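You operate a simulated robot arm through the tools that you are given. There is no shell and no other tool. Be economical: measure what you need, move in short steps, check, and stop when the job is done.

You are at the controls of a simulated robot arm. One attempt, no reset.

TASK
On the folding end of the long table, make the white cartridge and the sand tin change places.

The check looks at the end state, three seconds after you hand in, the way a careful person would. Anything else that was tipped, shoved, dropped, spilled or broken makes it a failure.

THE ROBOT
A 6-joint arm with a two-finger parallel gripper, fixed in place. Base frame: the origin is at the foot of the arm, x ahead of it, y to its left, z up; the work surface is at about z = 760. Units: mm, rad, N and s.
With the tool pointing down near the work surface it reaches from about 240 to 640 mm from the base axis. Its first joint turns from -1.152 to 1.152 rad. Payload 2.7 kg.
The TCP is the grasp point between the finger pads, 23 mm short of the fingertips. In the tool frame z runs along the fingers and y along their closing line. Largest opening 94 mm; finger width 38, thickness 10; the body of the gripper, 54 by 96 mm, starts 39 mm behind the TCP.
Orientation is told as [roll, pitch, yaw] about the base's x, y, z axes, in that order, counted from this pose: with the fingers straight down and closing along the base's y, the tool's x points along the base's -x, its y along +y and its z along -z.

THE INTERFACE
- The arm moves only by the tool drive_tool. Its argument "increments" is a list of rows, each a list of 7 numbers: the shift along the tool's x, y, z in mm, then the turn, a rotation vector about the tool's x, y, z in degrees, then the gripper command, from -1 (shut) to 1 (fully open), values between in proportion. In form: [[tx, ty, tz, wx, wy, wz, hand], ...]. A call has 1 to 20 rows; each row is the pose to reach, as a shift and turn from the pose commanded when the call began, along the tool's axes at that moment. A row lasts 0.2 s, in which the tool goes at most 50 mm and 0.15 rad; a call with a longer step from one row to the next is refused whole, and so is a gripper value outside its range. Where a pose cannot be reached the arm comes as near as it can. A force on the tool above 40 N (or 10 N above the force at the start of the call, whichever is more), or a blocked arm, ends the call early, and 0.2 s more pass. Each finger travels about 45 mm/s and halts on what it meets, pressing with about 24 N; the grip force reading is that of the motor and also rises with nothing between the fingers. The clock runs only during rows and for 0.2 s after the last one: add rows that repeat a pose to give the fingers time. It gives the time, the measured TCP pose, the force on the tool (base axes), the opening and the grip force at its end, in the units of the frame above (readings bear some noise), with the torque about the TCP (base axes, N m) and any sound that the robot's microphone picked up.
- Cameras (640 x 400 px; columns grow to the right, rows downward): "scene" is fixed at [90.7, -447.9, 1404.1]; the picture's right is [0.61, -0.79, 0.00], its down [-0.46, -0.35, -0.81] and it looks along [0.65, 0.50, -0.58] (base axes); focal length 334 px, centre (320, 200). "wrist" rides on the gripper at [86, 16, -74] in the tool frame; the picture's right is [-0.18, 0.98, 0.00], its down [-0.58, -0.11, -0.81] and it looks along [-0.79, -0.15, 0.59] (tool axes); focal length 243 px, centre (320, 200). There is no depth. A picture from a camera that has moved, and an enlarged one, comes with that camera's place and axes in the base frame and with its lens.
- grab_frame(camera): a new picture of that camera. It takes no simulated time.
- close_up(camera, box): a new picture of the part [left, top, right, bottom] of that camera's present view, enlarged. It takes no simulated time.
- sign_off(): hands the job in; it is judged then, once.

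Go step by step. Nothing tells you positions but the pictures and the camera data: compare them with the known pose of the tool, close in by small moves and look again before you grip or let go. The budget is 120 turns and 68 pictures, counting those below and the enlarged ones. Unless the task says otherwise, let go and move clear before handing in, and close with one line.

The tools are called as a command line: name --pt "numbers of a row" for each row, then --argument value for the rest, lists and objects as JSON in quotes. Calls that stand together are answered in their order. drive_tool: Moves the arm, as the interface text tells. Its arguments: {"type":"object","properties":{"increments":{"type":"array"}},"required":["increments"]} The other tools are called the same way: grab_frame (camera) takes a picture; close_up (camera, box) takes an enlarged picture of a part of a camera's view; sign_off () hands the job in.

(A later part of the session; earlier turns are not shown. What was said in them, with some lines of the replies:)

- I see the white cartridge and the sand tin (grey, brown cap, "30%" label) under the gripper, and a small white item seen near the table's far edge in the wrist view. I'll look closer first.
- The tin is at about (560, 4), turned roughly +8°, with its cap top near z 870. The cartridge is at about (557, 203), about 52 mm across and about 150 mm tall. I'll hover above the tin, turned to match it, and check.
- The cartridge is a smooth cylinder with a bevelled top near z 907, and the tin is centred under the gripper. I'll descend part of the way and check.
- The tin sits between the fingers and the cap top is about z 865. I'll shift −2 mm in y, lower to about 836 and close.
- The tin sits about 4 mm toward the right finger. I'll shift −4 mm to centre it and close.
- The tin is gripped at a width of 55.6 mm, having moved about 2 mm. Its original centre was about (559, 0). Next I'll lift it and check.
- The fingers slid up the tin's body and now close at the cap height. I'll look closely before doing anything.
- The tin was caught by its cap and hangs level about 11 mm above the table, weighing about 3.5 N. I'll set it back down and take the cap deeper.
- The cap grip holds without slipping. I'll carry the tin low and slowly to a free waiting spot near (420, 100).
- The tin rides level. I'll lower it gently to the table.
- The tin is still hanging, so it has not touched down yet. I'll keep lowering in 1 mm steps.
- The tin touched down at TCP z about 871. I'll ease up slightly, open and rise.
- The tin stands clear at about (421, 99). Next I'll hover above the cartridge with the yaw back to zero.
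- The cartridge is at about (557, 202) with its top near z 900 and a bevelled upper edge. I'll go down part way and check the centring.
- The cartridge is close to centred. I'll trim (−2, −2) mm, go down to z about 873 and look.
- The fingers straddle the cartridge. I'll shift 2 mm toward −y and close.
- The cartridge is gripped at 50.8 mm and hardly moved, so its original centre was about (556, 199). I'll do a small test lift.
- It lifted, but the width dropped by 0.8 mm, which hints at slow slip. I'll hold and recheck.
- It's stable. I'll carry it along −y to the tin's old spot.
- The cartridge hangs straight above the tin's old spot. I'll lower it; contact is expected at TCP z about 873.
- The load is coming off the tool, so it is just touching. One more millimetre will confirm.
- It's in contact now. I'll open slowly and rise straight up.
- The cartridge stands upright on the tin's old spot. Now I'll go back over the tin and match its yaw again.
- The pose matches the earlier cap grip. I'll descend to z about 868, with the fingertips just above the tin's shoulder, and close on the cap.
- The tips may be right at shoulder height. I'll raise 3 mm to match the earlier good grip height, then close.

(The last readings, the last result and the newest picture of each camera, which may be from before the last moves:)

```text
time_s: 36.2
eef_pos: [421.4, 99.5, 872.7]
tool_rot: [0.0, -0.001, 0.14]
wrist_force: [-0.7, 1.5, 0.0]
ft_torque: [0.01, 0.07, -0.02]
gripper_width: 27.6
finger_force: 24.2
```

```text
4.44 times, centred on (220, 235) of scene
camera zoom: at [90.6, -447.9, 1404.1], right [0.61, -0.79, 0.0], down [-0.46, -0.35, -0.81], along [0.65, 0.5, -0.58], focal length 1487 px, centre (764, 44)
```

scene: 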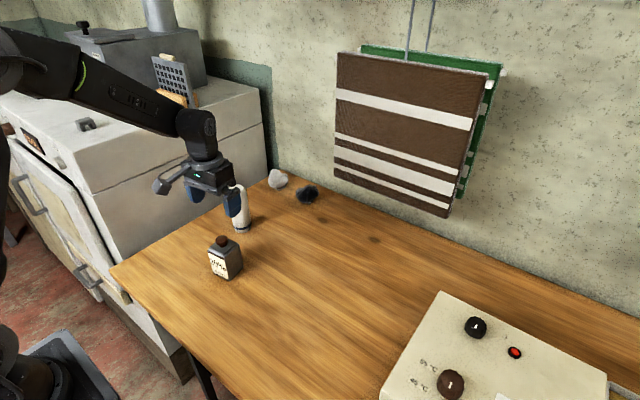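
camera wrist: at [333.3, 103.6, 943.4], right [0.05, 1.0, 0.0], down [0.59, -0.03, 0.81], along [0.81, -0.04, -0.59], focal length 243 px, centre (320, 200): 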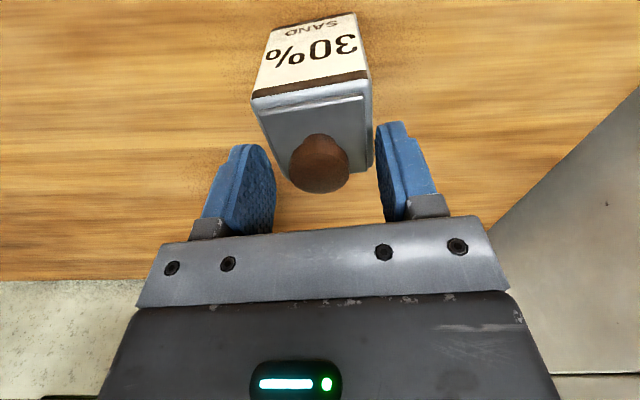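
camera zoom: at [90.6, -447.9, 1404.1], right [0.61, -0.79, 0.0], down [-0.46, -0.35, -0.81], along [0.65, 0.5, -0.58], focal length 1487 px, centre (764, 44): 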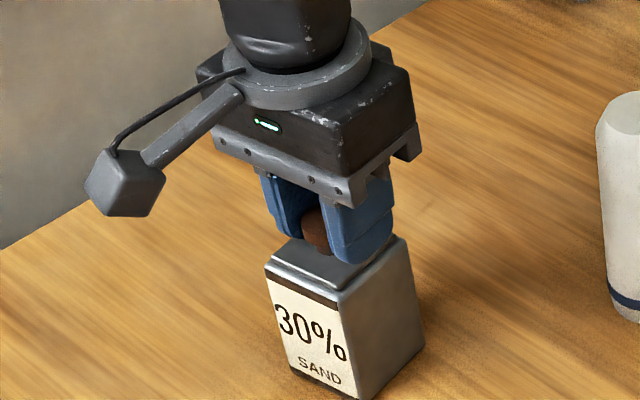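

The cap is held again. I'll lift and carry it slowly to the cartridge's old spot at about (556, 199).

drive_tool --pt "0 0 -6 0 0 0 -1" --pt "0 0 -18 0 0 0 -1" --pt "0 0 -30 0 0 0 -1" --pt "-7 4 -32 0 0 0 -1" --pt "-22 12 -32 0 0 0 -1" --pt "-41 22 -32 0 0 0 -1" --pt "-60 32 -32 0 0 0 -1" --pt "-79 43 -32 0 0 0 -1" --pt "-98 53 -32 0 0 0 -1" --pt "-117 63 -32 0 0 0 -1" --pt "-132 71 -32 0 0 0 -1" --pt "-142 77 -32 0 0 0 -1" --pt "-147 79.5 -32 0 0 0 -1" --pt "-147 79.5 -32 0 0 0 -1"

close_up --camera "scene" --box '[180, 140, 300, 250]'

grab_frame --camera "wrist"

```text
time_s: 39.2
eef_pos: [555.9, 199.8, 904.4]
tool_rot: [-0.001, -0.001, 0.14]
wrist_force: [-1.1, 0.2, -3.2]
ft_torque: [0.01, 0.01, 0.0]
gripper_width: 27.7
finger_force: 24.1
```

```text
3.64 times, centred on (240, 195) of scene
camera zoom: at [90.7, -447.9, 1404.1], right [0.61, -0.79, 0.0], down [-0.46, -0.35, -0.81], along [0.65, 0.5, -0.58], focal length 1216 px, centre (611, 218)
```

zoom: 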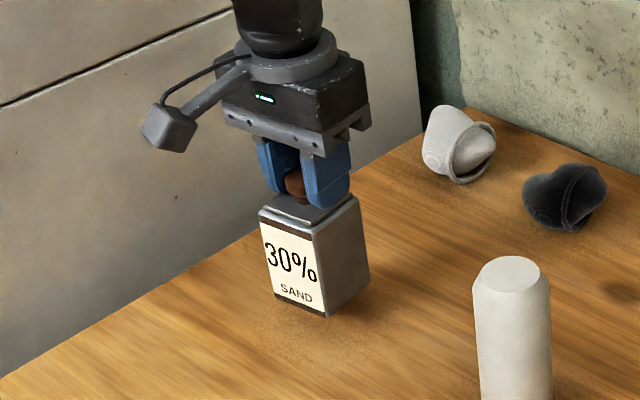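

```text
25 pictures are left
camera wrist: at [467.6, 203.4, 978.7], right [0.05, 1.0, 0.0], down [0.59, -0.03, 0.81], along [0.81, -0.04, -0.59], focal length 243 px, centre (320, 200)
```

wrist: 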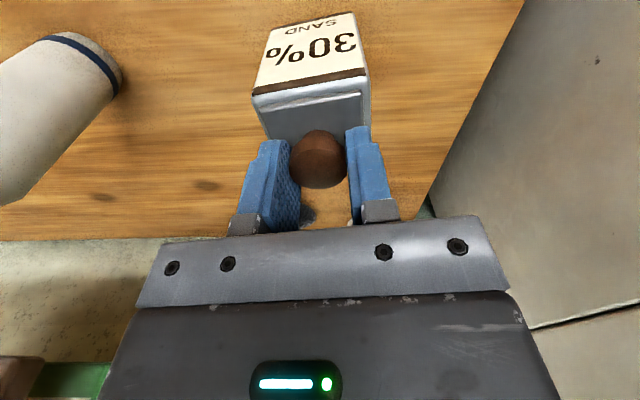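

It's aligned with the old cartridge spot. I'll lower to near contact.

drive_tool --pt "0 0 10 0 0 0 -1" --pt "0 0 20 0 0 0 -1" --pt "0 0 27 0 0 0 -1" --pt "0 0 30 0 0 0 -1" --pt "0 0 31 0 0 0 -1" --pt "0 0 31 0 0 0 -1"

drive_tool --pt "0 0 0.7 0 0 0 -1" --pt "0 0 1.2 0 0 0 -1" --pt "0 0 1.2 0 0 0 -1"

```text
time_s: 40.6
eef_pos: [557.4, 198.8, 874.4]
tool_rot: [-0.001, 0.0, 0.141]
wrist_force: [0.2, -0.5, -3.4]
ft_torque: [-0.04, -0.03, 0.03]
gripper_width: 27.4
finger_force: 24.2
```

```text
time_s: 41.4
eef_pos: [557.2, 198.8, 872.6]
tool_rot: [0.001, -0.001, 0.14]
wrist_force: [-0.7, 1.2, -0.8]
ft_torque: [0.05, 0.18, 0.01]
gripper_width: 27.6
finger_force: 24.0
```

The tin is touching down. I'll go 0.5 mm further, then open and rise.

drive_tool --pt "0 0 0.5 0 0 0 -1" --pt "0 0 0.5 0 0 0 -0.4" --pt "0 0 0.5 0 0 0 0" --pt "0 0 0.5 0 0 0 0.3" --pt "0 0 0.5 0 0 0 0.3" --pt "0 0 0.5 0 0 0 0.3" --pt "0 0 -15 0 0 0 0.3" --pt "0 0 -50 0 0 0 0.3" --pt "0 0 -95 0 0 0 0.3" --pt "0 0 -120 0 0 0 0.3" --pt "0 0 -120 0 0 0 0.3"

close_up --camera "scene" --box '[200, 150, 360, 280]'

grab_frame --camera "scene"

```text
time_s: 43.8
eef_pos: [556.2, 196.5, 992.3]
tool_rot: [0.0, 0.0, 0.141]
wrist_force: [-0.1, 0.0, -0.6]
ft_torque: [-0.01, 0.01, -0.06]
gripper_width: 61.0
finger_force: 0.1
```

```text
3.08 times, centred on (280, 215) of scene
camera zoom: at [90.7, -447.9, 1404.1], right [0.61, -0.79, 0.0], down [-0.46, -0.35, -0.81], along [0.65, 0.5, -0.58], focal length 1029 px, centre (443, 154)
```

zoom: 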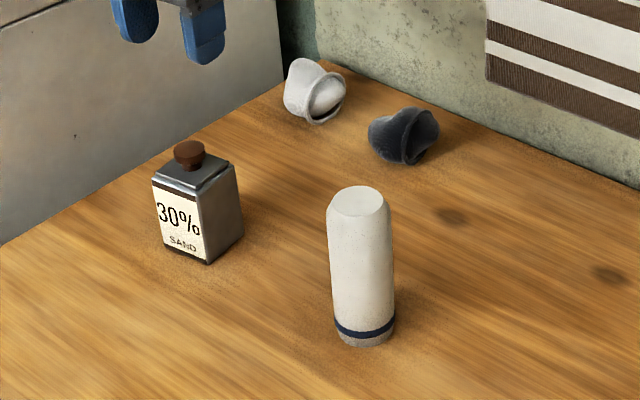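

```text
23 pictures are left
```

scene: 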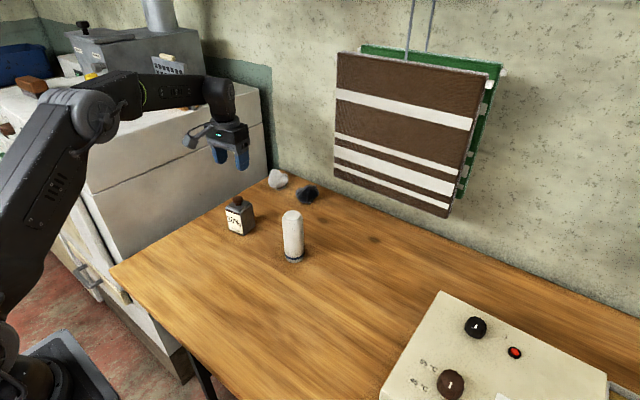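

The tin and the cartridge both stand upright on each other's old spots, the other items look untouched, and the gripper is open and clear. I'll hand in now.

sign_off

```text
The job is handed in.
```

The white cartridge and the sand tin have changed places, each standing upright within about 5 mm of the other's old spot by my estimate from the pictures. On the first lift the fingers slid up off the tin's body and caught its cap, so I carried it by the cap from then on.
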